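You operate a simulated robot arm through the tools that you are given. There is no shell and no other tool.

The job below is to be done with a simulated robot arm. You get a single attempt, and the scene is never put back.

TASK
Pipe four dots of cream round the edge of the pale cupcake.
Fine: use the piping press; one press of the yellow button between dots, three in all; leave the cupcake on the turntable and the sliding board out.
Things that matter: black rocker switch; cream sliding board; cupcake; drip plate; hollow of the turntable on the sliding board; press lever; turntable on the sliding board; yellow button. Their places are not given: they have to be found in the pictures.

Only the result counts: the job must be done as asked and must still hold three seconds after the hand-in. Knocking over, shifting, dropping, spilling or breaking anything else fails it.

THE ROBOT
A 6-joint arm with a two-finger gripper, fixed in place. Base frame: the origin is at the foot of the arm, x ahead of it, y to its left, z up; the work surface is at about z = 750. Lengths are in mm, angles in degrees, forces in N, time in s.
With the tool pointing down near the work surface it reaches from about 320 to 680 mm from the base axis. Its first joint turns from -66.0 to 66.0 degrees. Payload 2.45 kg.
The TCP is the grasp point between the finger pads, 30 mm short of the fingertips. In the tool frame z runs along the fingers and y along their closing line. Largest opening 106 mm; the body of the gripper starts 79 mm behind the TCP.
Orientation is that of the tool frame in the base frame, as a unit quaternion [x, y, z, w]. With the fingers straight down and closing along the base's y, the tool's x points along the base's -x, its y along +y and its z along -z.

THE INTERFACE
- The arm moves only by the tool step_arm. Its arguments are lists of equal length, an entry for each row: "xyz": the shift along the base's x, y, z in mm, a list of three; "rotation": the turn, a rotation vector about the base's x, y, z in degrees, a list of three; "grip": the gripper command, from -1 (shut) to 1 (fully open), values between in proportion. In form: {"xyz": [[x, y, z], ...], "rotation": [[rx, ry, rz], ...], "grip": [grip, ...]}. A call has 1 to 20 rows; each row is the pose to reach, as a shift and turn from the pose commanded when the call began. A row lasts 0.2 s, in which the tool goes at most 50 mm and 8.6 degrees; a call with a longer step from one row to the next is refused whole, and so is a gripper value outside its range. A pose out of reach is approached as far as the arm can. The call stops where the force on the tool passes 40 N (or 10 N more than at its start, if that is more) or the arm is blocked; 0.2 s more then pass. The fingers move at their own pace (about 153 mm/s each) and stop on an object; they squeeze with about 43 N. The grip force told is the motor's: it shows also when the fingers shut on nothing. Time passes only in rows, and 0.2 s behind the last, so rows that repeat a pose let the fingers close. It gives the time, the measured TCP pose, the force on the tool (base axes), the opening and the grip force at its end, in the units of the frame above (readings bear some noise), with the torque about the TCP (base axes, N m) and any sound that the robot's microphone picked up.
- Cameras (640 x 400 px; columns grow to the right, rows downward): "scene" is fixed at [61.8, 436.9, 1402.1]; the picture's right is [-0.60, -0.80, 0.00], its down [-0.51, 0.39, -0.77] and it looks along [0.61, -0.46, -0.64] (base axes); focal length 266 px, centre (320, 200). "wrist" rides on the gripper at [76, -2, -106] in the tool frame; the picture's right is [0.02, 1.00, 0.00], its down [-0.78, 0.02, -0.62] and it looks along [-0.62, 0.01, 0.78] (tool axes); focal length 247 px, centre (320, 200).
- grab_frame(camera): a new picture of that camera. It takes no simulated time.
- locate(camera, pixels): there is no depth. For up to 12 entries [column, row, z] of the newest picture of that camera ("zoom" is the newest enlarged one), the place [x, y] in the base frame at which the ray of that pixel passes the height z, good to about 2 mm, but the place of the scene camera against the robot may be out by one fixed shift of up to 12 mm in any direction. It takes no simulated time.
- enlarge(camera, box): a new picture of the part [left, top, right, bottom] of that camera's present view, enlarged. It takes no simulated time.
- sign_off(): hands the job in; it is judged then, once.

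Unless the task says otherwise, let go and move clear before handing in.

The tools are called by a JSON object that holds its "op" and its "data". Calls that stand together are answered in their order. step_arm: Moves the arm, as the interface text tells. Its arguments: {"type":"object","properties":{"xyz":{"type":"array","items":{"type":"array","items":{"type":"number"}}},"rotation":{"type":"array","items":{"type":"array","items":{"type":"number"}}},"grip":{"type":"array","items":{"type":"number"}}},"required":["xyz","rotation","grip"]} The other tools are called the same way: grab_frame (camera) takes a picture; locate (camera, pixels) gives the place at which the rays of pixels pass given heights; enlarge (camera, box) takes an enlarged picture of a part of a camera's view; sign_off () hands the job in.

At the start:

```text
time: 0.0
eef_pos: [398.2, 145.3, 1156.6]
tool_rot: [-0.001, 1.0, 0.0, 0.0]
contact_force: [1.0, 0.3, 0.0]
torque: [0.0, 0.01, -0.02]
width: 106.1
grip_force: 0.2
```

scene: 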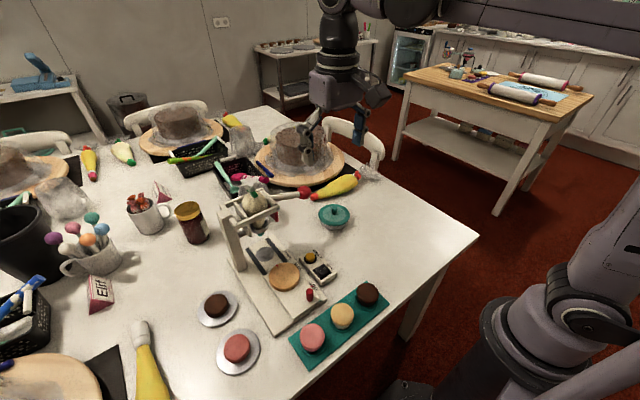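
wrist: 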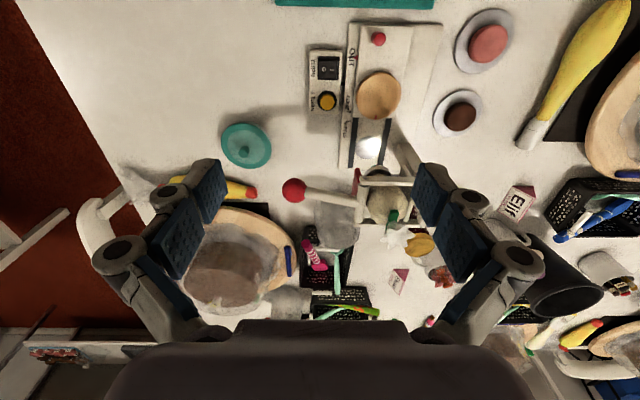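

The first pictures show the press at about scene (265,240), a switch box at about (318,265) and the cupcakes on a green mat at about (342,316). I'll enlarge these areas to see the details.

{"op": "enlarge", "data": {"camera": "scene", "box": [200, 170, 400, 370]}}

{"op": "enlarge", "data": {"camera": "wrist", "box": [270, 0, 470, 125]}}

{"op": "enlarge", "data": {"camera": "wrist", "box": [270, 115, 470, 240]}}

```text
2.00 times, centred on (300, 270) of scene
```

zoom: 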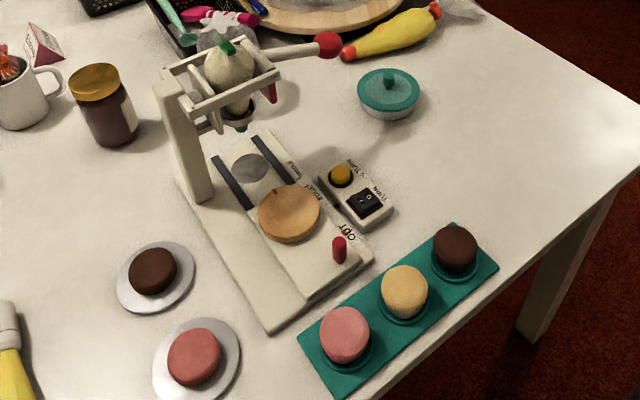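

```text
3.20 times, centred on (370, 62) of wrist
```

zoom: 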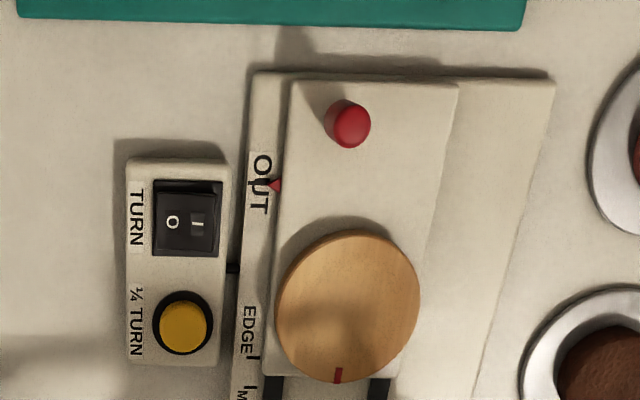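

```text
3.20 times, centred on (370, 178) of wrist
```

zoom: 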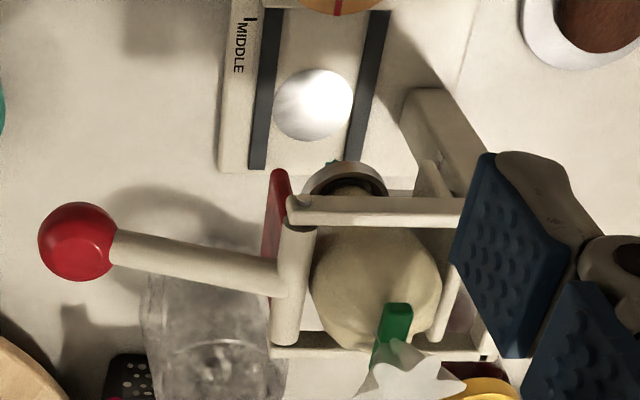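

The enlarged views show the board pointer at OUT, with EDGE and MIDDLE marks, the red board knob, the lever with a red ball, the rocker (O/I) and the yellow ¼ TURN button. I'll get rough positions for these.

{"op": "locate", "data": {"camera": "wrist", "pixels": [[378, 39, 800], [378, 95, 785], [327, 101, 775], [327, 68, 775], [293, 190, 950], [293, 190, 1000], [369, 148, 765], [355, 3, 752]]}}

{"op": "locate", "data": {"camera": "scene", "pixels": [[342, 316, 780], [312, 338, 780], [367, 294, 780], [310, 294, 800], [284, 276, 785], [310, 257, 775], [322, 269, 775], [304, 193, 950], [304, 193, 1000], [264, 253, 765]]}}

```text
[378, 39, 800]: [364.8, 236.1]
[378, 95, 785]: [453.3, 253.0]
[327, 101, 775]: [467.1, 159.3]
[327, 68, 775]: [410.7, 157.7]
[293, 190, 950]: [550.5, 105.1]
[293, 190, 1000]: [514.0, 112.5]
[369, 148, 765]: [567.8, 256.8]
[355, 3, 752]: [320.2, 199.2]
```

```text
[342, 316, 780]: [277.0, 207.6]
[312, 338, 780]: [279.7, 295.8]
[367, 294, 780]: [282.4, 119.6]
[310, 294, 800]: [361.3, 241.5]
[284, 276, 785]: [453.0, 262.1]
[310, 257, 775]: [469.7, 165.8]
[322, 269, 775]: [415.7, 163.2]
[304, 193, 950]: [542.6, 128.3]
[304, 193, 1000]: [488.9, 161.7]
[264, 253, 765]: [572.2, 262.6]
```

Rough positions: turntable near (453,253), button near (467,159), pale cupcake near (275,200). I'll move the wrist camera over the mat and tilt it to look straight down.

{"op": "step_arm", "data": {"xyz": [[-12, 11, -15], [-24, 22, -30], [-36, 33, -45], [-48, 44, -60], [-60, 55, -75], [-72, 55, -90]], "rotation": [[0, 6, 0], [0, 12, 0], [0, 18, 0], [0, 24, 0], [0, 30, 0], [0, 36, 0]], "grip": [1, 1, 1, 1, 1, 1]}}

{"op": "grab_frame", "data": {"camera": "wrist"}}

{"op": "grab_frame", "data": {"camera": "scene"}}

```text
time: 1.4
eef_pos: [334.8, 208.1, 1080.7]
tool_rot: [0.001, 0.97, 0.006, -0.245]
contact_force: [0.2, -0.3, -0.2]
torque: [0.01, -0.01, 0.01]
width: 106.0
grip_force: 0.0
out of reach, approached as far as the arm can: row 5, 6
```

```text
taken
```

wrist: 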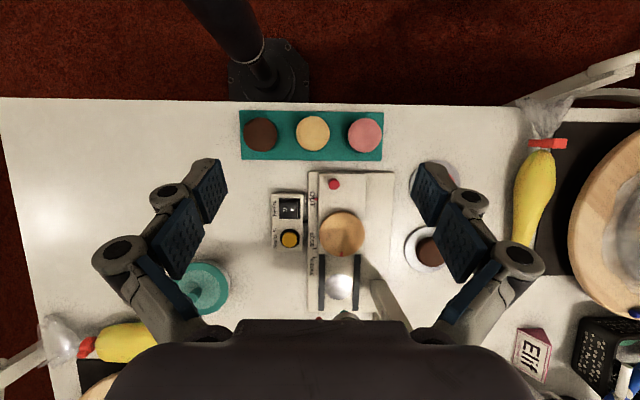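

```text
taken
```

scene: 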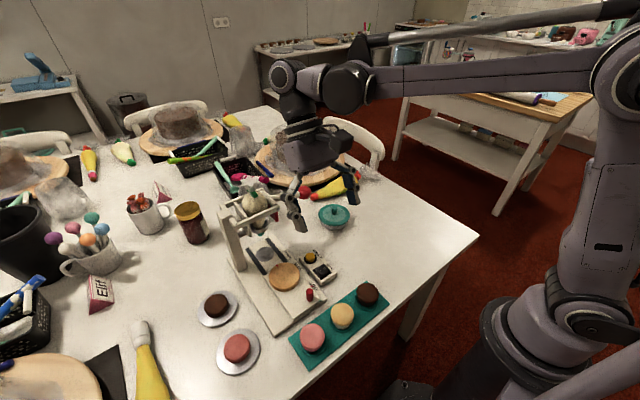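

The wrist view now shows the mat (pale cupcake at about (313,133)) and the press. I'll enlarge both for accurate positions.

{"op": "enlarge", "data": {"camera": "wrist", "box": [232, 90, 392, 190]}}

{"op": "locate", "data": {"camera": "wrist", "pixels": [[313, 133, 790], [313, 133, 752], [261, 133, 790], [365, 133, 790], [342, 232, 785], [334, 184, 800], [290, 239, 780], [289, 208, 780], [339, 284, 765]]}}

{"op": "enlarge", "data": {"camera": "wrist", "box": [260, 160, 420, 330]}}

```text
4.00 times, centred on (312, 140) of wrist
```

zoom: 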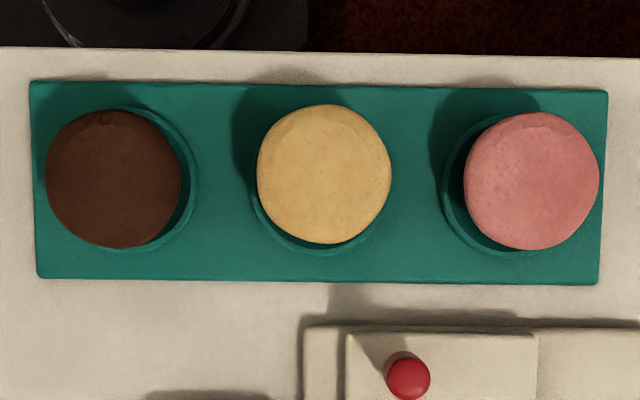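

```text
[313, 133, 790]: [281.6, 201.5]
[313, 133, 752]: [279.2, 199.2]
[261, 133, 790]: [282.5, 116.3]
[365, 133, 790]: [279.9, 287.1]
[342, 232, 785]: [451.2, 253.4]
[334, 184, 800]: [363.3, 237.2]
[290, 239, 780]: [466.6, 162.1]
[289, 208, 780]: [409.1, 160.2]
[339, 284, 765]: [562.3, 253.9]
```

```text
2.35 times, centred on (340, 245) of wrist
```

zoom: 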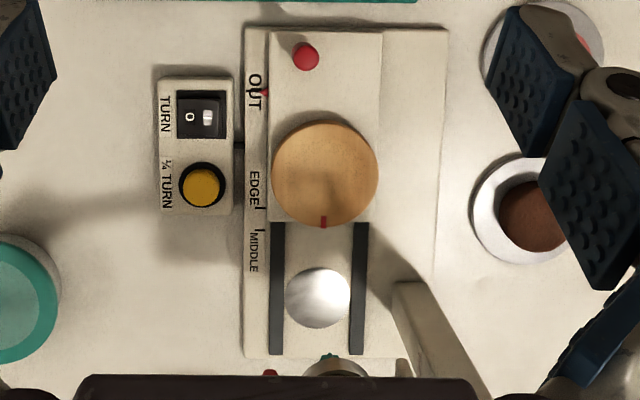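

The pale cupcake is near (281,201) and the board pointer is at OUT. I'll enlarge the scene view on the cupcakes and the press to measure heights.

{"op": "enlarge", "data": {"camera": "scene", "box": [280, 270, 400, 370]}}

{"op": "enlarge", "data": {"camera": "scene", "box": [240, 235, 340, 315]}}

{"op": "enlarge", "data": {"camera": "scene", "box": [205, 175, 325, 265]}}

```text
4.00 times, centred on (340, 320) of scene
```

zoom: 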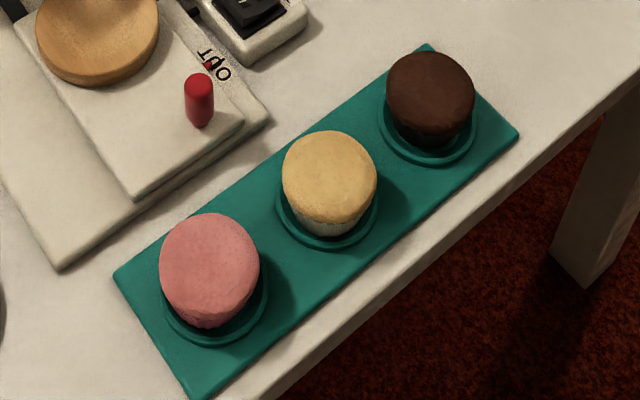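

```text
5.00 times, centred on (290, 275) of scene
```

zoom: 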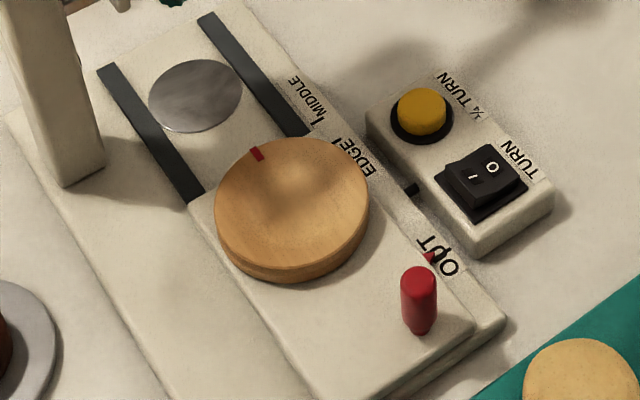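

```text
4.44 times, centred on (265, 220) of scene
```

zoom: 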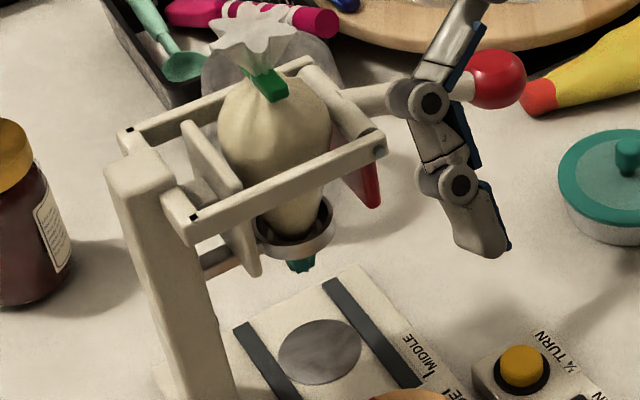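

From these views I can match points between the two cameras. I'll locate the mat corners, button, turntable and drip plate in both, to find the scene camera's shift and the heights.

{"op": "locate", "data": {"camera": "wrist", "pixels": [[239.5, 110.5, 755], [384, 112.5, 755], [241.5, 159.5, 755], [381.25, 161, 755], [291.5, 239.5, 780], [342.1, 233.9, 780], [339.1, 286.3, 765], [313, 133.5, 790], [313, 133.5, 770]]}}

{"op": "locate", "data": {"camera": "scene", "pixels": [[389.5, 303.75, 755], [308.25, 369.5, 755], [367.5, 280.75, 755], [288.75, 338.75, 755], [310.4, 257.2, 780], [284.2, 275.6, 780], [265.2, 254.2, 765], [342.5, 314.5, 790], [342.5, 314.5, 770]]}}

```text
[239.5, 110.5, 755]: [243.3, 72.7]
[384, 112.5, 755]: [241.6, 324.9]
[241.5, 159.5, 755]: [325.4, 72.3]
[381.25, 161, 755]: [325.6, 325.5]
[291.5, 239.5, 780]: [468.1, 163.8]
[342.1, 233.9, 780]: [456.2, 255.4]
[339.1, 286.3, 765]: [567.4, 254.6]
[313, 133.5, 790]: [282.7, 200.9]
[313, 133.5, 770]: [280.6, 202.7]
```

```text
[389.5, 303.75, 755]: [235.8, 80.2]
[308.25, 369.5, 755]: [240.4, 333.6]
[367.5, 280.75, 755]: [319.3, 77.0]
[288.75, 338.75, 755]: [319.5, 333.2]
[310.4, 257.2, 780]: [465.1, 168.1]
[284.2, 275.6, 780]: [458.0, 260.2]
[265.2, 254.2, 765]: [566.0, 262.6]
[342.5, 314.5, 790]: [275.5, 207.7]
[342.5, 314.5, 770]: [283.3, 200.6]
```

Cross-checking the two cameras puts the mat at x 243–325, y 72–325, with the pale cupcake near (282,201). The scene camera's shift is about (-4,+7). I'll go lower for a closer view.

{"op": "step_arm", "data": {"xyz": [[4, 0, -40], [6, 0, -80], [6, 0, -120], [6, 0, -150]], "rotation": [[0, 0, 0], [0, 0, 0], [0, 0, 0], [0, 0, 0]], "grip": [0.43, 0.43, 0.43, 0.43]}}

{"op": "grab_frame", "data": {"camera": "wrist"}}

```text
time: 2.4
eef_pos: [339.0, 208.5, 930.6]
tool_rot: [0.001, 0.97, 0.006, -0.244]
contact_force: [-0.3, -0.6, 0.2]
torque: [-0.01, -0.01, 0.02]
width: 75.9
grip_force: 0.0
```

```text
taken
```

wrist: 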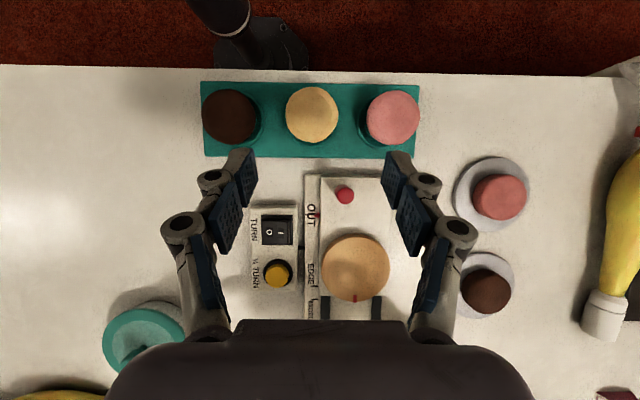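

{"op": "enlarge", "data": {"camera": "wrist", "box": [190, 70, 430, 170]}}

{"op": "enlarge", "data": {"camera": "wrist", "box": [240, 170, 400, 320]}}

```text
2.67 times, centred on (310, 120) of wrist
```

zoom: 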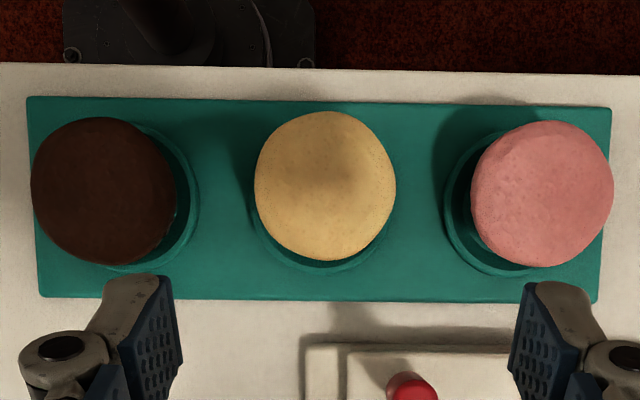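

```text
2.67 times, centred on (320, 245) of wrist
```

zoom: 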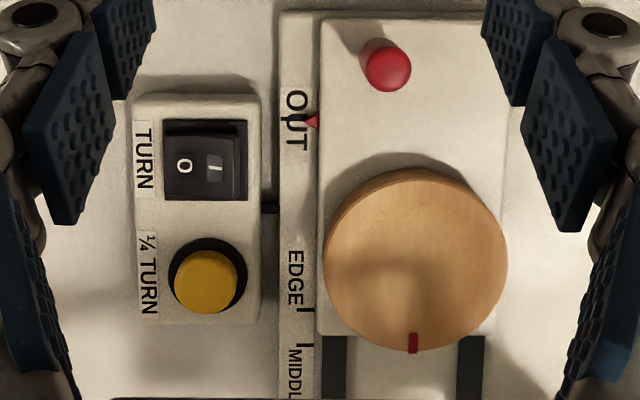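

The rocker's I side looks raised, so it is off, and the red turntable mark has stayed still. I'll locate the cupcake tops, mat corners, turntable, button and knob from this nearer view.

{"op": "locate", "data": {"camera": "wrist", "pixels": [[311.9, 114.75, 790], [311.9, 114.75, 770], [229, 116.25, 790], [393.25, 117, 790], [200.1, 81.4, 755], [419.1, 85.5, 755], [205.75, 156.4, 755], [413.9, 158.25, 755], [356, 268, 785], [277.5, 274, 780], [345, 195, 800], [277, 231, 780]]}}

```text
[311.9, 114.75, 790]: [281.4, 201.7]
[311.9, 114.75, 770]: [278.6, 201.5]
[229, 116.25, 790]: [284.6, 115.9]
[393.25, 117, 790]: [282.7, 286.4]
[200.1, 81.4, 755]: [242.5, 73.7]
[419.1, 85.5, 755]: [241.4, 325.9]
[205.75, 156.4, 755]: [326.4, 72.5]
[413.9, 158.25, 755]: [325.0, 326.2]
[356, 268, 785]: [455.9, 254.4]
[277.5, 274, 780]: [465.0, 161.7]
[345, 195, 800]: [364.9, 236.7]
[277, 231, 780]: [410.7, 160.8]
```

The views agree: pale cupcake centre at about (281.5,201.5), spacing to its neighbours about 85 mm. I'll raise a little and move over the turntable to measure it from above.

{"op": "step_arm", "data": {"xyz": [[15, 10, 35], [50, 25, 50], [85, 40, 60]], "rotation": [[0, 0, 0], [0, 0, 0], [0, 0, 0]], "grip": [0.43, 0.43, 0.43]}}

{"op": "grab_frame", "data": {"camera": "wrist"}}

{"op": "enlarge", "data": {"camera": "wrist", "box": [200, 100, 400, 225]}}

```text
time: 3.2
eef_pos: [425.2, 249.4, 987.0]
tool_rot: [0.003, 0.97, 0.006, -0.244]
contact_force: [-0.7, 0.5, 0.2]
torque: [-0.02, 0.0, 0.0]
width: 75.8
grip_force: 0.1
```

```text
taken
```

wrist: 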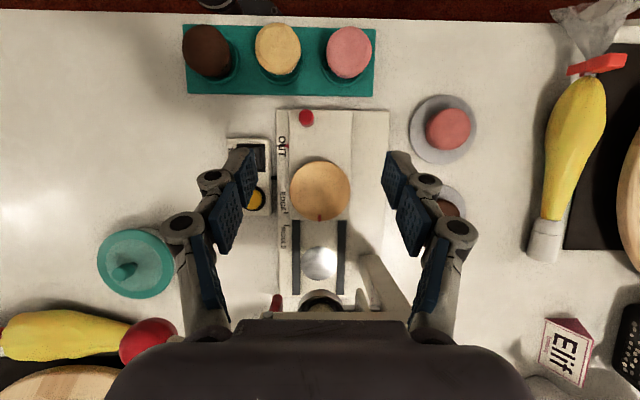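

```text
3.20 times, centred on (300, 162) of wrist
```

zoom: 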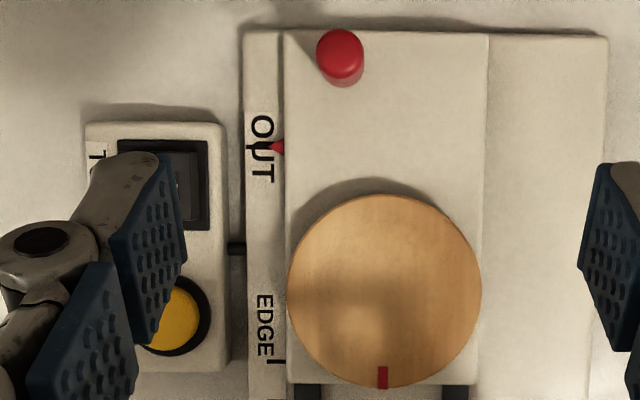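

The turntable is now seen from directly above at about wrist (320,190). I'll zoom in on it to look for the hollow and get the centre.

{"op": "enlarge", "data": {"camera": "wrist", "box": [280, 155, 360, 230]}}

{"op": "locate", "data": {"camera": "wrist", "pixels": [[320, 190.4, 785], [320, 190.4, 775], [306, 116, 800], [306, 116, 780], [318.5, 264, 765], [287.5, 146, 770], [287, 213, 765], [287, 231, 765]]}}

```text
5.33 times, centred on (320, 192) of wrist
```

zoom: 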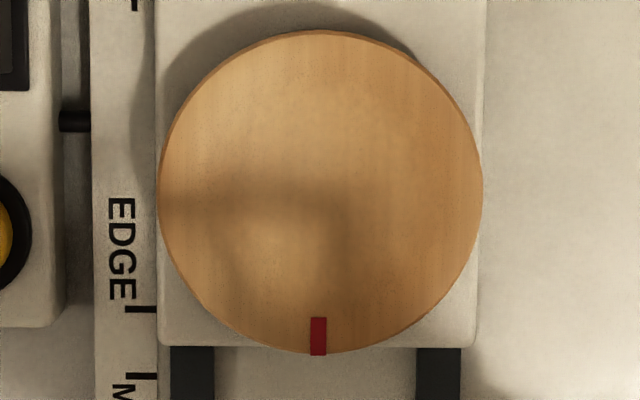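

```text
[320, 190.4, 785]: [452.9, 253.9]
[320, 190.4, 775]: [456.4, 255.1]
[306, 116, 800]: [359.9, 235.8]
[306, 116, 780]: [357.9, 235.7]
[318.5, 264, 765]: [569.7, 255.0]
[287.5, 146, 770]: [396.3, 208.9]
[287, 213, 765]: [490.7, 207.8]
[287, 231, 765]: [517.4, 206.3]
```

The turntable top looks flat, with its centre near (453–456,254). The located values seem to vary a bit, so I'll repeat the queries to average them out.

{"op": "locate", "data": {"camera": "wrist", "pixels": [[320.1, 190.8, 785], [320.1, 190.8, 785], [320.1, 190.8, 785], [320.1, 190.8, 785], [306, 117, 795], [306, 117, 795], [306, 117, 795], [288, 146, 768], [288, 146, 768], [288, 213.4, 768], [288, 213.4, 768], [288, 226, 768]]}}

```text
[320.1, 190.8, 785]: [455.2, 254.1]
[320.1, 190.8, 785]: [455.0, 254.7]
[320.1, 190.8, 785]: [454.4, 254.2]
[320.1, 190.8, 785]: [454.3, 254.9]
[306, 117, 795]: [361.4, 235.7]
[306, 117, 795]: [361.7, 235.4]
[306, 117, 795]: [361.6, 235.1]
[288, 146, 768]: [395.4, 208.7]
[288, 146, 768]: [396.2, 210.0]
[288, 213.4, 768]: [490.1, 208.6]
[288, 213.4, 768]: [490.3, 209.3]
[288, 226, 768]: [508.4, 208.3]
```

The averages are steady: turntable centre at about (454.7,254.5), board knob at about (361.5,235.4), and EDGE about 95 mm from the present pointer. I'll return the tool to vertical and go above the pale cupcake.

{"op": "step_arm", "data": {"xyz": [[-36, -12, 0], [-72, -24, -15], [-108, -36, -40], [-143, -48, -70], [-143, -48, -90]], "rotation": [[0, -7.1, 0], [0, -14.2, 0], [0, -21.3, 0], [0, -28.3, 0], [0, -28.3, 0]], "grip": [0.43, 0.43, 0.43, 0.43, 0.43]}}

{"op": "grab_frame", "data": {"camera": "scene"}}

{"op": "grab_frame", "data": {"camera": "wrist"}}

```text
time: 4.4
eef_pos: [284.9, 199.2, 901.8]
tool_rot: [0.0, 1.0, 0.006, 0.001]
contact_force: [0.1, -0.1, 1.4]
torque: [0.01, -0.03, -0.01]
width: 75.7
grip_force: 0.1
```

```text
taken
```

scene: 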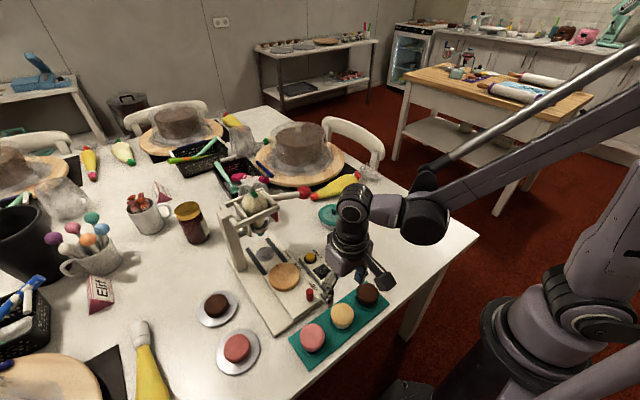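

```text
taken
```

wrist: 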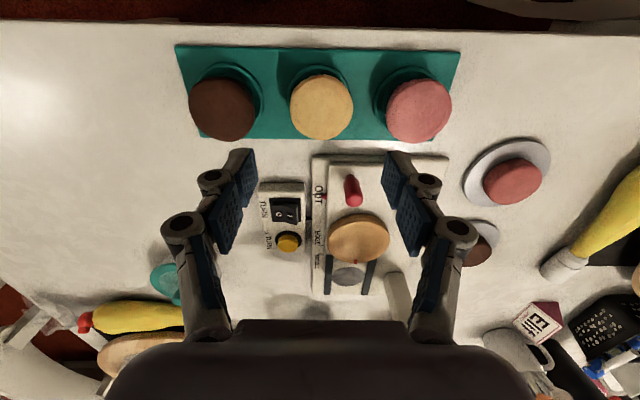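

The tool is vertical near (285,199,902) and the pale cupcake is at wrist (322,106). I'll enlarge and locate it again from this angle to fix its height.

{"op": "enlarge", "data": {"camera": "wrist", "box": [170, 40, 470, 160]}}

{"op": "locate", "data": {"camera": "wrist", "pixels": [[321.5, 103, 785], [321.5, 103, 785], [321.5, 103, 785], [321.5, 103, 775], [321.5, 103, 795], [175.5, 45, 755], [461, 52, 755], [196, 135, 755], [443, 140, 755], [359, 238, 785], [359, 238, 785], [288, 242, 780]]}}

```text
2.13 times, centred on (320, 100) of wrist
```

zoom: 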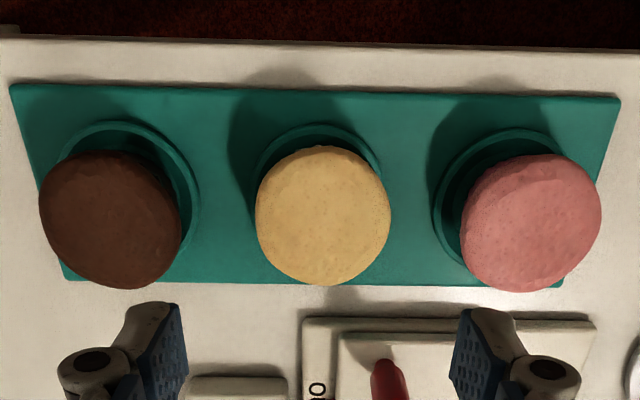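

```text
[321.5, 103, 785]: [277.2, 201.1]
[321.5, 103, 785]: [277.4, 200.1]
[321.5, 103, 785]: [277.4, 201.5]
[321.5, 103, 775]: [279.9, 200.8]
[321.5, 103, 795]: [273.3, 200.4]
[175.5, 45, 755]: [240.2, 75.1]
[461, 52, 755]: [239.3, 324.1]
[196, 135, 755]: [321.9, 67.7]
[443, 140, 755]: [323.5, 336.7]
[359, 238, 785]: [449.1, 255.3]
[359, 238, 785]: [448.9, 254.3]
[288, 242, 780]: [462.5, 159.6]
```

The cupcake centre holds at about (281.5,201), with its top near z 785. I'll pause for two rows to see how the arm settles before descending.

{"op": "step_arm", "data": {"xyz": [[0, 0, 0], [0, 0, 0], [0, 0, 0]], "rotation": [[0, 0, 0], [0, 0, 0], [0, 0, 0]], "grip": [0.45, 0.45, 0.45]}}

```text
time: 5.2
eef_pos: [286.4, 199.5, 901.7]
tool_rot: [0.0, 1.0, 0.006, 0.0]
contact_force: [-0.5, 0.4, -0.5]
torque: [-0.03, 0.0, -0.02]
width: 77.0
grip_force: 0.2
```

Readings jitter by about 1 mm, with the TCP at about (285.7,199.4,901.8). I'll correct by (-4.2,+1.6) and descend to z 850 to check.

{"op": "step_arm", "data": {"xyz": [[-4.2, 1.6, -25], [-4.2, 1.6, -50], [-4.2, 1.6, -50]], "rotation": [[0, 0, 0], [0, 0, 0], [0, 0, 0]], "grip": [0.45, 0.45, 0.45]}}

{"op": "grab_frame", "data": {"camera": "wrist"}}

{"op": "enlarge", "data": {"camera": "scene", "box": [270, 230, 420, 370]}}

```text
time: 6.0
eef_pos: [279.1, 200.6, 851.5]
tool_rot: [0.0, 1.0, 0.006, 0.0]
contact_force: [-0.3, -0.3, 0.4]
torque: [0.0, 0.02, 0.02]
width: 76.7
grip_force: 0.0
```

```text
taken
```

wrist: 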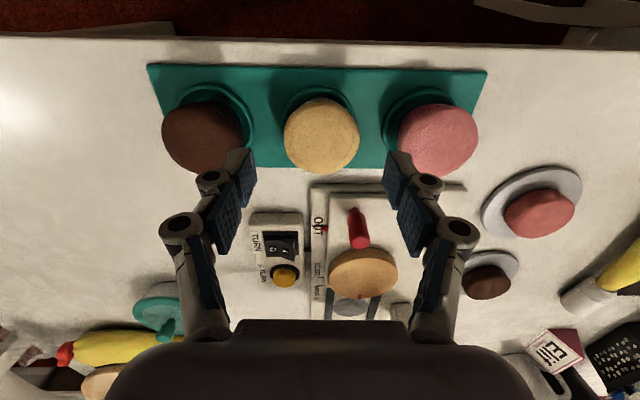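

```text
2.86 times, centred on (345, 300) of scene
```

zoom: 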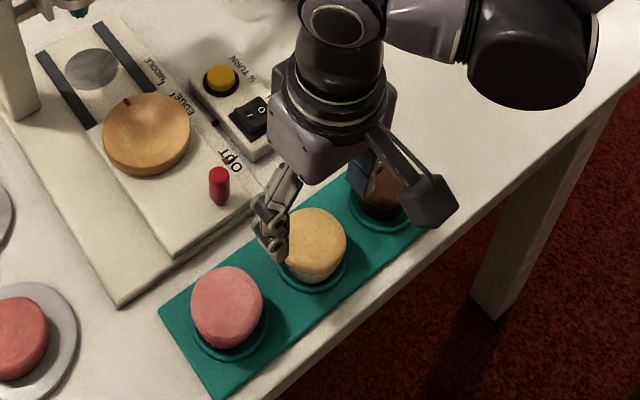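

The pale cupcake sits between the fingers and the neighbours are clear. I'll descend with the fingertips ending near z 768.

{"op": "step_arm", "data": {"xyz": [[1.2, 0.3, -20], [1.2, 0.3, -40], [1.2, 0.3, -53], [1.2, 0.3, -53]], "rotation": [[0, 0, 0], [0, 0, 0], [0, 0, 0], [0, 0, 0]], "grip": [0.45, 0.45, 0.45, 0.45]}}

{"op": "grab_frame", "data": {"camera": "wrist"}}

{"op": "enlarge", "data": {"camera": "scene", "box": [280, 270, 400, 370]}}

```text
time: 7.0
eef_pos: [281.7, 202.8, 798.5]
tool_rot: [0.0, 1.0, 0.006, 0.0]
contact_force: [0.4, -0.1, -0.6]
torque: [0.02, 0.02, -0.03]
width: 76.8
grip_force: 0.0
```

```text
taken
```

wrist: 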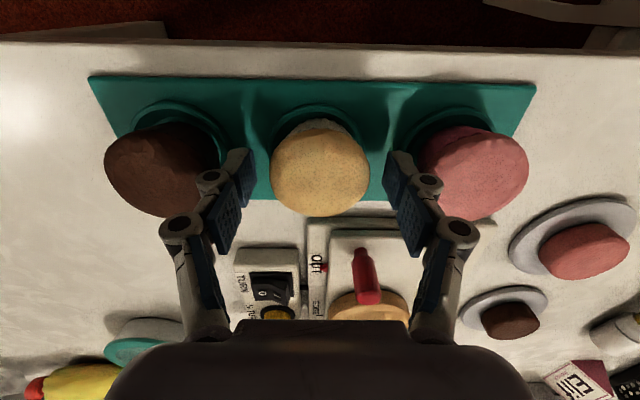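

```text
4.00 times, centred on (340, 320) of scene
```

zoom: 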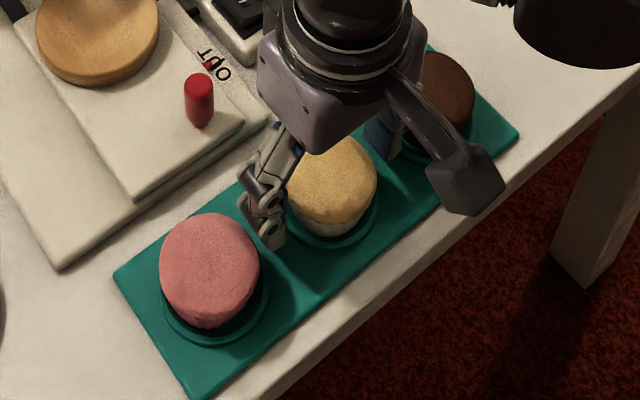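

The fingers straddle the pale cupcake with clear gaps (270–370 against finger columns 245 and 397). I'll close on it.

{"op": "step_arm", "data": {"xyz": [[0, 0, 0], [0, 0, 0], [0, 0, 0]], "rotation": [[0, 0, 0], [0, 0, 0], [0, 0, 0]], "grip": [-1, -1, -1]}}

{"op": "grab_frame", "data": {"camera": "wrist"}}

```text
time: 7.8
eef_pos: [282.3, 201.8, 798.8]
tool_rot: [0.001, 1.0, 0.006, 0.0]
contact_force: [0.7, -4.2, 10.1]
torque: [-0.21, -0.12, -0.01]
width: 53.7
grip_force: 43.1
```

```text
taken
```

wrist: 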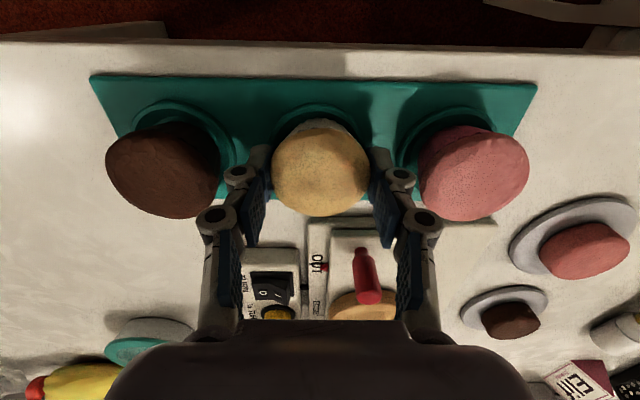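

The gripper holds something 53.7 mm wide at 43 N, so the cupcake is gripped. I'll lift straight up.

{"op": "step_arm", "data": {"xyz": [[0, 0, 5], [0, 0, 15], [0, 0, 35], [0, 0, 65], [0, 0, 65]], "rotation": [[0, 0, 0], [0, 0, 0], [0, 0, 0], [0, 0, 0], [0, 0, 0]], "grip": [-1, -1, -1, -1, -1]}}

{"op": "grab_frame", "data": {"camera": "wrist"}}

{"op": "enlarge", "data": {"camera": "scene", "box": [270, 220, 420, 370]}}

```text
time: 9.0
eef_pos: [278.8, 201.7, 862.7]
tool_rot: [0.0, 1.0, 0.005, 0.0]
contact_force: [0.8, 0.3, -0.3]
torque: [0.05, 0.0, -0.02]
width: 53.7
grip_force: 42.9
```

```text
taken
```

wrist: 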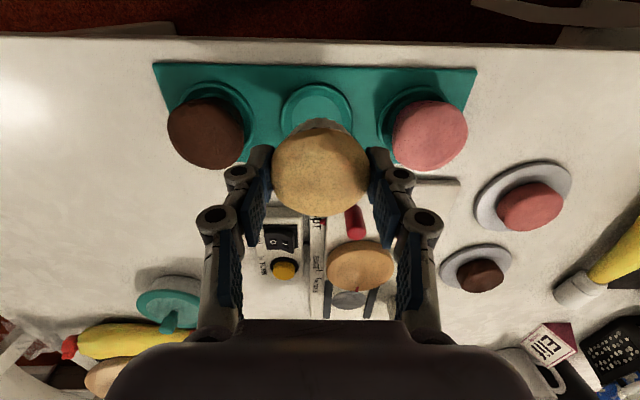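

```text
2.67 times, centred on (345, 295) of scene
```

zoom: 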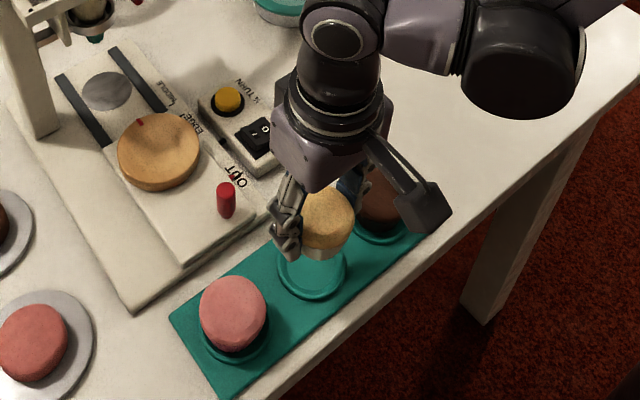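

The cupcake is off the tray and held upright. I'll locate the emptied dish at wrist (317,110) to learn how the cupcake's axis lies relative to the TCP.

{"op": "enlarge", "data": {"camera": "wrist", "box": [240, 70, 400, 230]}}

{"op": "locate", "data": {"camera": "wrist", "pixels": [[317, 110, 755], [317, 110, 755], [317, 110, 755], [361, 262, 785], [361, 262, 785]]}}

```text
2.50 times, centred on (320, 150) of wrist
```

zoom: 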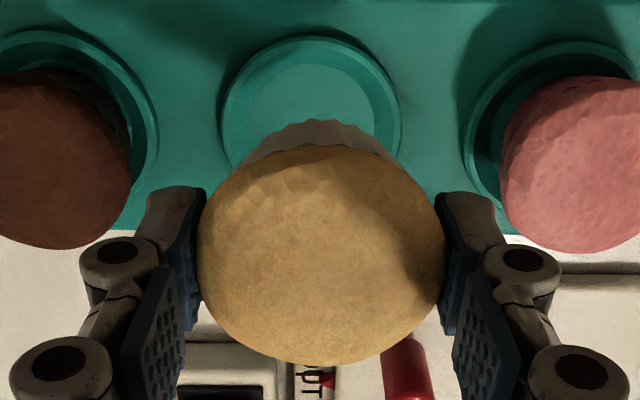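

```text
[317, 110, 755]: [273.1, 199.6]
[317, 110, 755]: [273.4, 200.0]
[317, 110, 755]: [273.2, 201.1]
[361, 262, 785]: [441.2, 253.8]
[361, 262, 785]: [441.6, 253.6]
```

{"op": "locate", "data": {"camera": "wrist", "pixels": [[320.8, 172.8, 849], [320.8, 172.8, 849], [320.8, 172.8, 849], [320.8, 172.8, 845], [320.8, 172.8, 840], [316.4, 114, 755], [316.4, 114, 755], [316.4, 114, 760]]}}

```text
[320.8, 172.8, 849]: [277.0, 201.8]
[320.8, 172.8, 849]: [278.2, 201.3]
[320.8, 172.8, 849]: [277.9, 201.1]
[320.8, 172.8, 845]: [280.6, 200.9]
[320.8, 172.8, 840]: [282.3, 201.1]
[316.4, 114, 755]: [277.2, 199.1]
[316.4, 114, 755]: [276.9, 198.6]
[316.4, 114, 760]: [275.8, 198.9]
```

The held cupcake's axis matches the TCP within about 2 mm. I'll carry it over the turntable at a safe height.

{"op": "step_arm", "data": {"xyz": [[0, 0, 15], [35, 10, 20], [75, 22, 20], [115, 34, 20], [150, 46, 20], [174, 53, 20], [174, 53, 20]], "rotation": [[0, 0, 0], [0, 0, 0], [0, 0, 0], [0, 0, 0], [0, 0, 0], [0, 0, 0], [0, 0, 0]], "grip": [-1, -1, -1, -1, -1, -1, -1]}}

{"op": "grab_frame", "data": {"camera": "wrist"}}

{"op": "enlarge", "data": {"camera": "scene", "box": [200, 170, 360, 330]}}

```text
time: 10.6
eef_pos: [453.7, 254.6, 884.5]
tool_rot: [0.0, 1.0, 0.006, 0.0]
contact_force: [0.3, -0.3, -0.4]
torque: [0.02, 0.02, 0.0]
width: 53.7
grip_force: 43.1
```

```text
taken
```

wrist: 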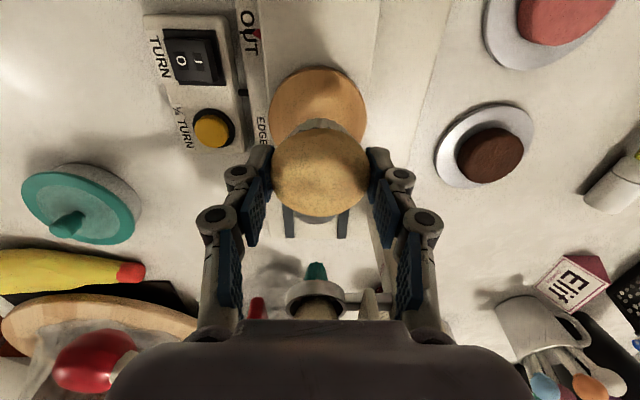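

```text
2.50 times, centred on (280, 250) of scene
```

zoom: 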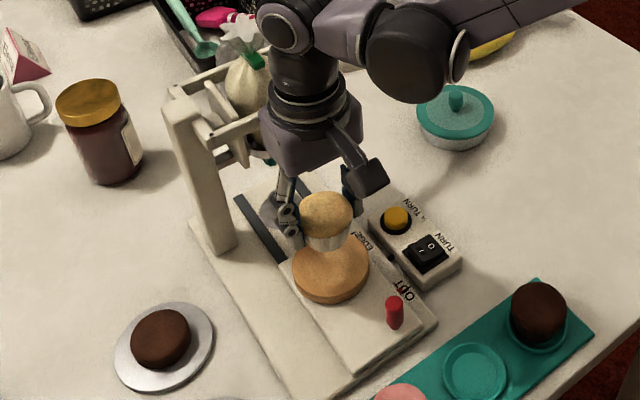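

The cupcake is over the turntable; in the wrist view the disc is at about (318,112) with the cupcake just ahead of it. I'll zoom in for a fine check.

{"op": "enlarge", "data": {"camera": "wrist", "box": [240, 55, 400, 225]}}

{"op": "locate", "data": {"camera": "wrist", "pixels": [[318, 113, 785], [318, 113, 785], [318, 113, 785], [318, 113, 780], [321, 173, 870], [321, 173, 870], [321, 173, 870]]}}

```text
2.35 times, centred on (320, 140) of wrist
```

zoom: 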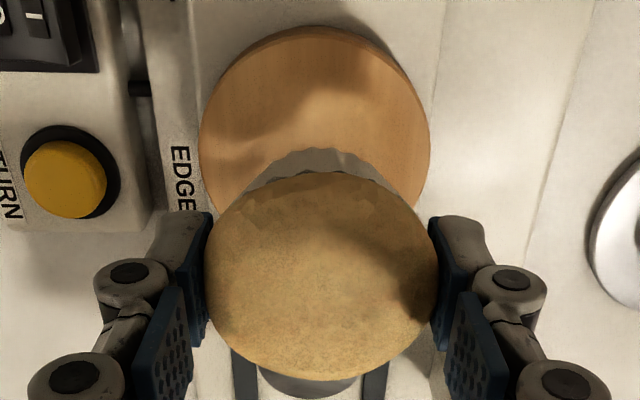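

```text
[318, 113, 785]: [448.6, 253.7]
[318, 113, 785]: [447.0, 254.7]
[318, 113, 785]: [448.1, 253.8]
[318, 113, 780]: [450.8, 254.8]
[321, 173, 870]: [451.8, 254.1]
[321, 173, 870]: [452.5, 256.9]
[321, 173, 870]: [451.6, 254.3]
```

The disc and cupcake line up in y (columns 318 and 321). I'll lower to about z 845 and compare them again close up.

{"op": "step_arm", "data": {"xyz": [[1, 0, -15], [1, 0, -30], [1, 0, -40], [1, 0, -40]], "rotation": [[0, 0, 0], [0, 0, 0], [0, 0, 0], [0, 0, 0]], "grip": [-1, -1, -1, -1]}}

{"op": "grab_frame", "data": {"camera": "wrist"}}

{"op": "enlarge", "data": {"camera": "wrist", "box": [240, 70, 400, 230]}}

{"op": "enlarge", "data": {"camera": "scene", "box": [240, 230, 330, 310]}}

```text
time: 11.6
eef_pos: [454.8, 253.0, 842.0]
tool_rot: [0.0, 1.0, 0.006, 0.001]
contact_force: [0.7, 0.1, -0.2]
torque: [0.0, -0.01, -0.02]
width: 53.1
grip_force: 43.1
```

```text
taken
```

wrist: 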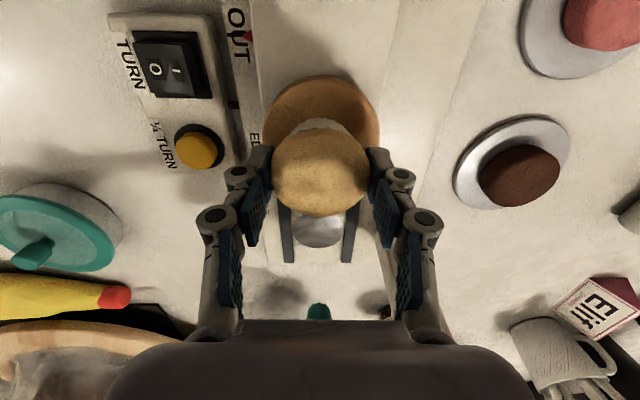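

```text
2.50 times, centred on (320, 150) of wrist
```

zoom: 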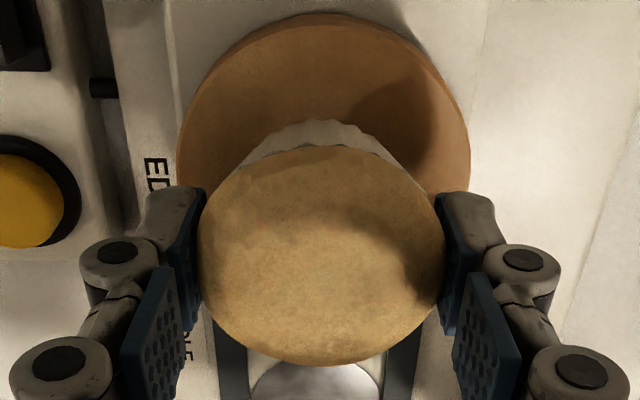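

```text
5.00 times, centred on (285, 270) of scene
```

zoom: 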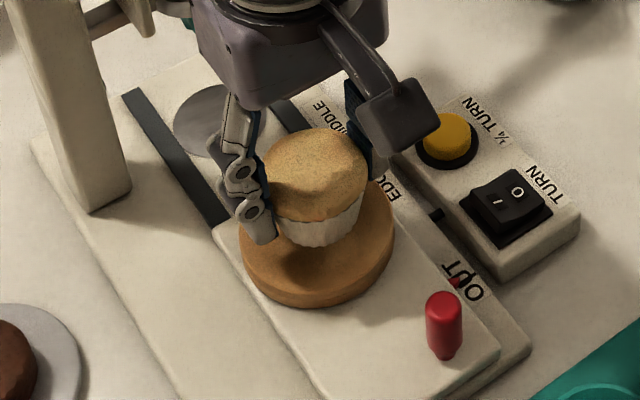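

Cupcake and disc are both centred near zoom column 323. I'll lower in small steps, watching the force for contact.

{"op": "step_arm", "data": {"xyz": [[0, 0.5, -6], [0, 0.5, -12], [0, 0.5, -12]], "rotation": [[0, 0, 0], [0, 0, 0], [0, 0, 0]], "grip": [-1, -1, -1]}}

{"op": "enlarge", "data": {"camera": "wrist", "box": [240, 70, 400, 230]}}

{"op": "enlarge", "data": {"camera": "scene", "box": [240, 230, 330, 310]}}

```text
time: 12.4
eef_pos: [453.4, 254.8, 831.5]
tool_rot: [0.0, 1.0, 0.006, 0.0]
contact_force: [0.7, -0.2, 0.2]
torque: [-0.02, 0.01, 0.02]
width: 53.7
grip_force: 43.0
```

```text
2.50 times, centred on (320, 150) of wrist
```

zoom: 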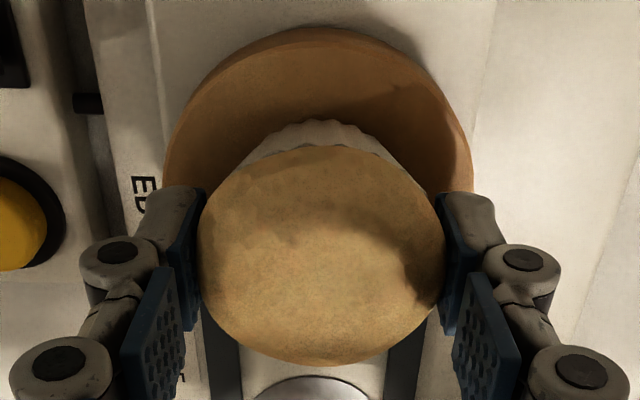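

```text
5.00 times, centred on (285, 270) of scene
```

zoom: 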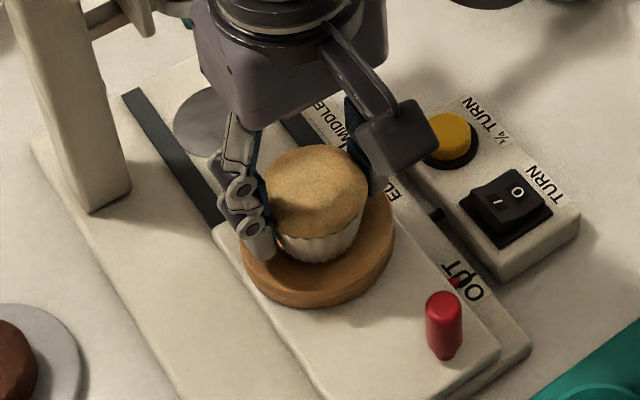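

Scene zoom shows the wrapper close over the disc and no contact force yet. I'll check the disc edges at this height before the last drop.

{"op": "locate", "data": {"camera": "wrist", "pixels": [[257.2, 136, 778], [381.2, 136, 778], [257.2, 136, 778], [381.2, 136, 778], [269.2, 172, 815], [368.5, 172, 815], [269.2, 172, 815], [368.5, 172, 815], [320, 83, 778], [320, 83, 778]]}}

```text
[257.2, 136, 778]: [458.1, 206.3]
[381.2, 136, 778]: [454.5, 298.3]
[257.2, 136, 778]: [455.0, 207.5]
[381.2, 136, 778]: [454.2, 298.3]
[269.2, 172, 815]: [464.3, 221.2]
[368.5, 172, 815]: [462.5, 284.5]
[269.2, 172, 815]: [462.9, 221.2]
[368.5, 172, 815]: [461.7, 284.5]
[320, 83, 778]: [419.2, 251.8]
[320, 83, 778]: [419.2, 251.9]
```

I had used an older wrist picture for those locates. I'll take a fresh frame and tight zooms from both cameras to check the centring.

{"op": "grab_frame", "data": {"camera": "wrist"}}

{"op": "enlarge", "data": {"camera": "scene", "box": [260, 245, 310, 295]}}

{"op": "enlarge", "data": {"camera": "wrist", "box": [270, 75, 370, 145]}}

```text
taken
```

wrist: 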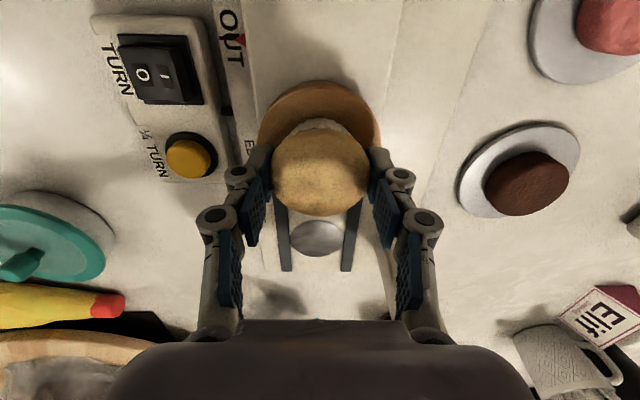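

```text
8.00 times, centred on (285, 270) of scene
```

zoom: 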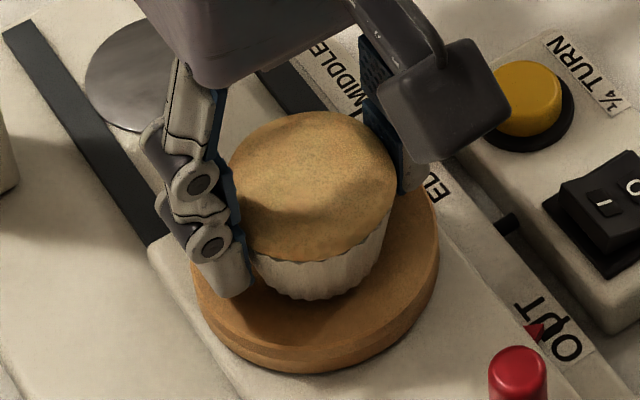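

```text
5.71 times, centred on (320, 110) of wrist
```

zoom: 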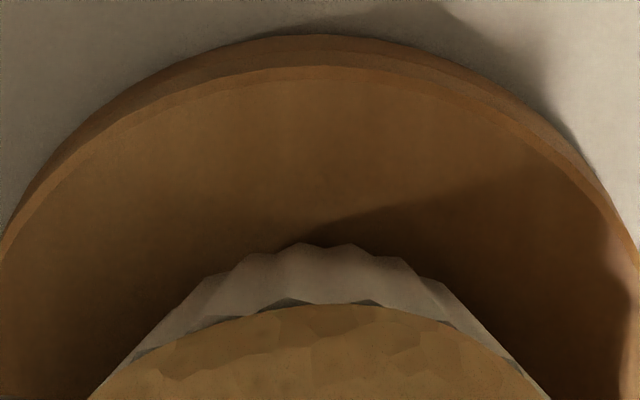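

The scene zoom suggests the wrapper sits slightly toward the camera (-x) of the disc centre. I'll locate the disc's near edge and the wrapper's near edge from the fresh wrist frame.

{"op": "locate", "data": {"camera": "wrist", "pixels": [[320, 87.6, 783], [320, 87.6, 783], [320, 87.6, 783], [320, 117.5, 786], [320, 117.5, 786], [320, 117.5, 786], [257.2, 136, 783], [381.2, 136, 783], [257.2, 136, 783], [381.2, 136, 783], [315, 237, 765], [315, 237, 765]]}}

```text
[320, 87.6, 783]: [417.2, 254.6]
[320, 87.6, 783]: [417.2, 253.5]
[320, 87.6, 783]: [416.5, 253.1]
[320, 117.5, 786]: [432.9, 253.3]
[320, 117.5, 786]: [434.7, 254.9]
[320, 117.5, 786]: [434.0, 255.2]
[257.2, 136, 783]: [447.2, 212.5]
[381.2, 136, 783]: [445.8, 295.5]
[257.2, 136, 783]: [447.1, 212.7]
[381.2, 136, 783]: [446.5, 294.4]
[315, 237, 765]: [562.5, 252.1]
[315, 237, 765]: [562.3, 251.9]
```

The measurements leave the disc height uncertain (about 783–795), so I'll feel for contact by lowering 3 mm and reading the force.

{"op": "step_arm", "data": {"xyz": [[0, 0, -3], [0, 0, -3]], "rotation": [[0, 0, 0], [0, 0, 0]], "grip": [-1, -1]}}

{"op": "enlarge", "data": {"camera": "scene", "box": [260, 245, 310, 295]}}

```text
time: 13.0
eef_pos: [454.3, 254.4, 828.8]
tool_rot: [0.0, 1.0, 0.006, 0.001]
contact_force: [1.0, -0.1, -0.9]
torque: [-0.01, 0.0, -0.01]
width: 53.8
grip_force: 42.5
```

```text
8.00 times, centred on (285, 270) of scene
```

zoom: 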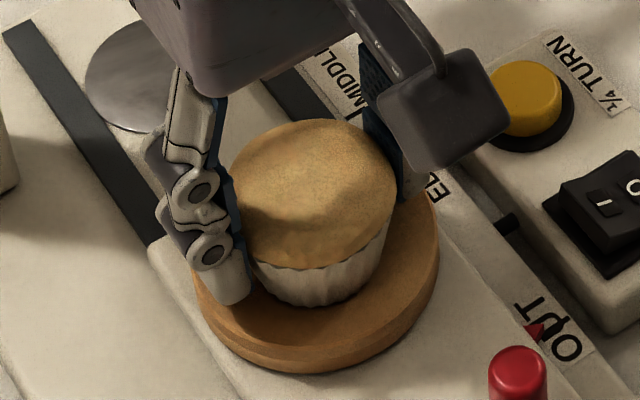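

There is still no contact at z 828.8. I'll lower another 2.5 mm.

{"op": "step_arm", "data": {"xyz": [[0, 0, -2.5], [0, 0, -2.5]], "rotation": [[0, 0, 0], [0, 0, 0]], "grip": [-1, -1]}}

{"op": "enlarge", "data": {"camera": "scene", "box": [260, 245, 310, 295]}}

{"op": "enlarge", "data": {"camera": "wrist", "box": [250, 75, 390, 190]}}

```text
time: 13.6
eef_pos: [454.1, 257.0, 826.6]
tool_rot: [0.0, 1.0, 0.006, 0.0]
contact_force: [0.3, -0.2, 17.0]
torque: [-0.19, -0.31, -0.02]
width: 53.7
grip_force: 42.6
```

```text
8.00 times, centred on (285, 270) of scene
```

zoom: 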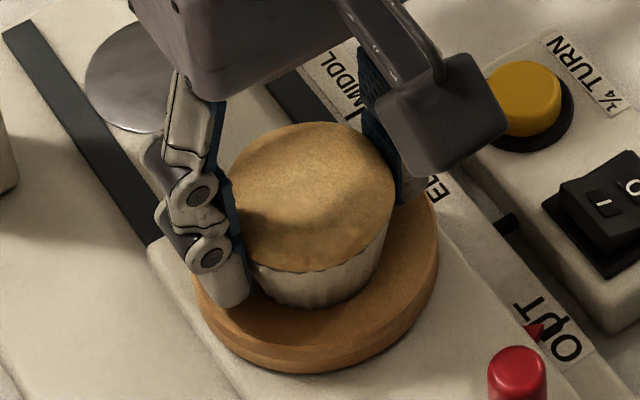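

```text
3.48 times, centred on (320, 132) of wrist
```

zoom: 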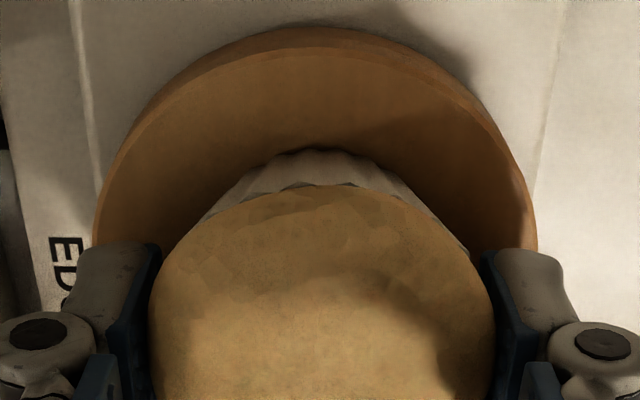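

Contact at TCP z 826.6 with 17 N upward, centred under the cupcake base, so the cupcake is on the disc. I'll ease up by 1 mm and check the reading before releasing.

{"op": "step_arm", "data": {"xyz": [[0, 0, 0.8], [0, 0, 0.8]], "rotation": [[0, 0, 0], [0, 0, 0]], "grip": [-1, -1]}}

```text
time: 14.2
eef_pos: [454.5, 255.2, 825.7]
tool_rot: [0.0, 1.0, 0.006, -0.001]
contact_force: [1.4, -0.2, 2.7]
torque: [-0.01, -0.09, 0.0]
width: 53.5
grip_force: 42.6
```

The force has dropped to 2.7 N, so the cupcake rests lightly. I'll open just to about 63 mm, then rise straight up.

{"op": "step_arm", "data": {"xyz": [[0, 0, 0], [0, 0, 0], [0, 0, 0]], "rotation": [[0, 0, 0], [0, 0, 0], [0, 0, 0]], "grip": [0.1, 0.19, 0.19]}}

{"op": "enlarge", "data": {"camera": "scene", "box": [260, 245, 310, 295]}}

{"op": "enlarge", "data": {"camera": "wrist", "box": [250, 75, 390, 190]}}

```text
time: 15.0
eef_pos: [453.4, 255.3, 826.6]
tool_rot: [0.0, 1.0, 0.006, 0.0]
contact_force: [0.2, -0.2, -0.1]
torque: [-0.01, -0.03, 0.02]
width: 62.8
grip_force: 0.1
```

```text
8.00 times, centred on (285, 270) of scene
```

zoom: 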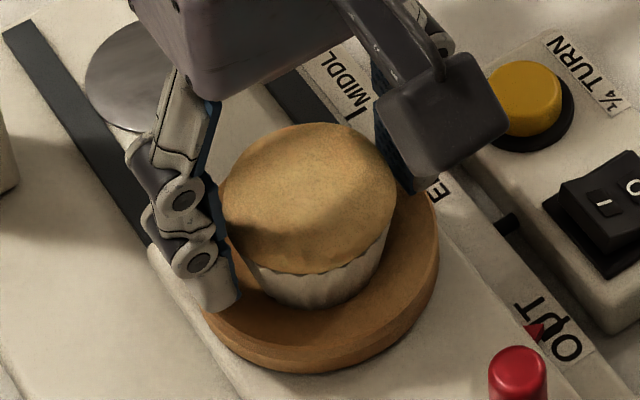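

```text
3.48 times, centred on (320, 132) of wrist
```

zoom: 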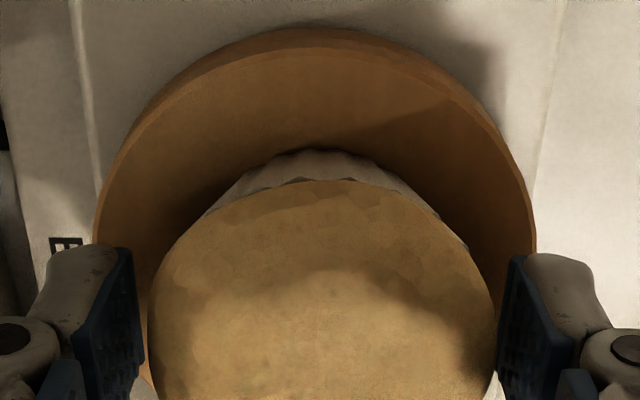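

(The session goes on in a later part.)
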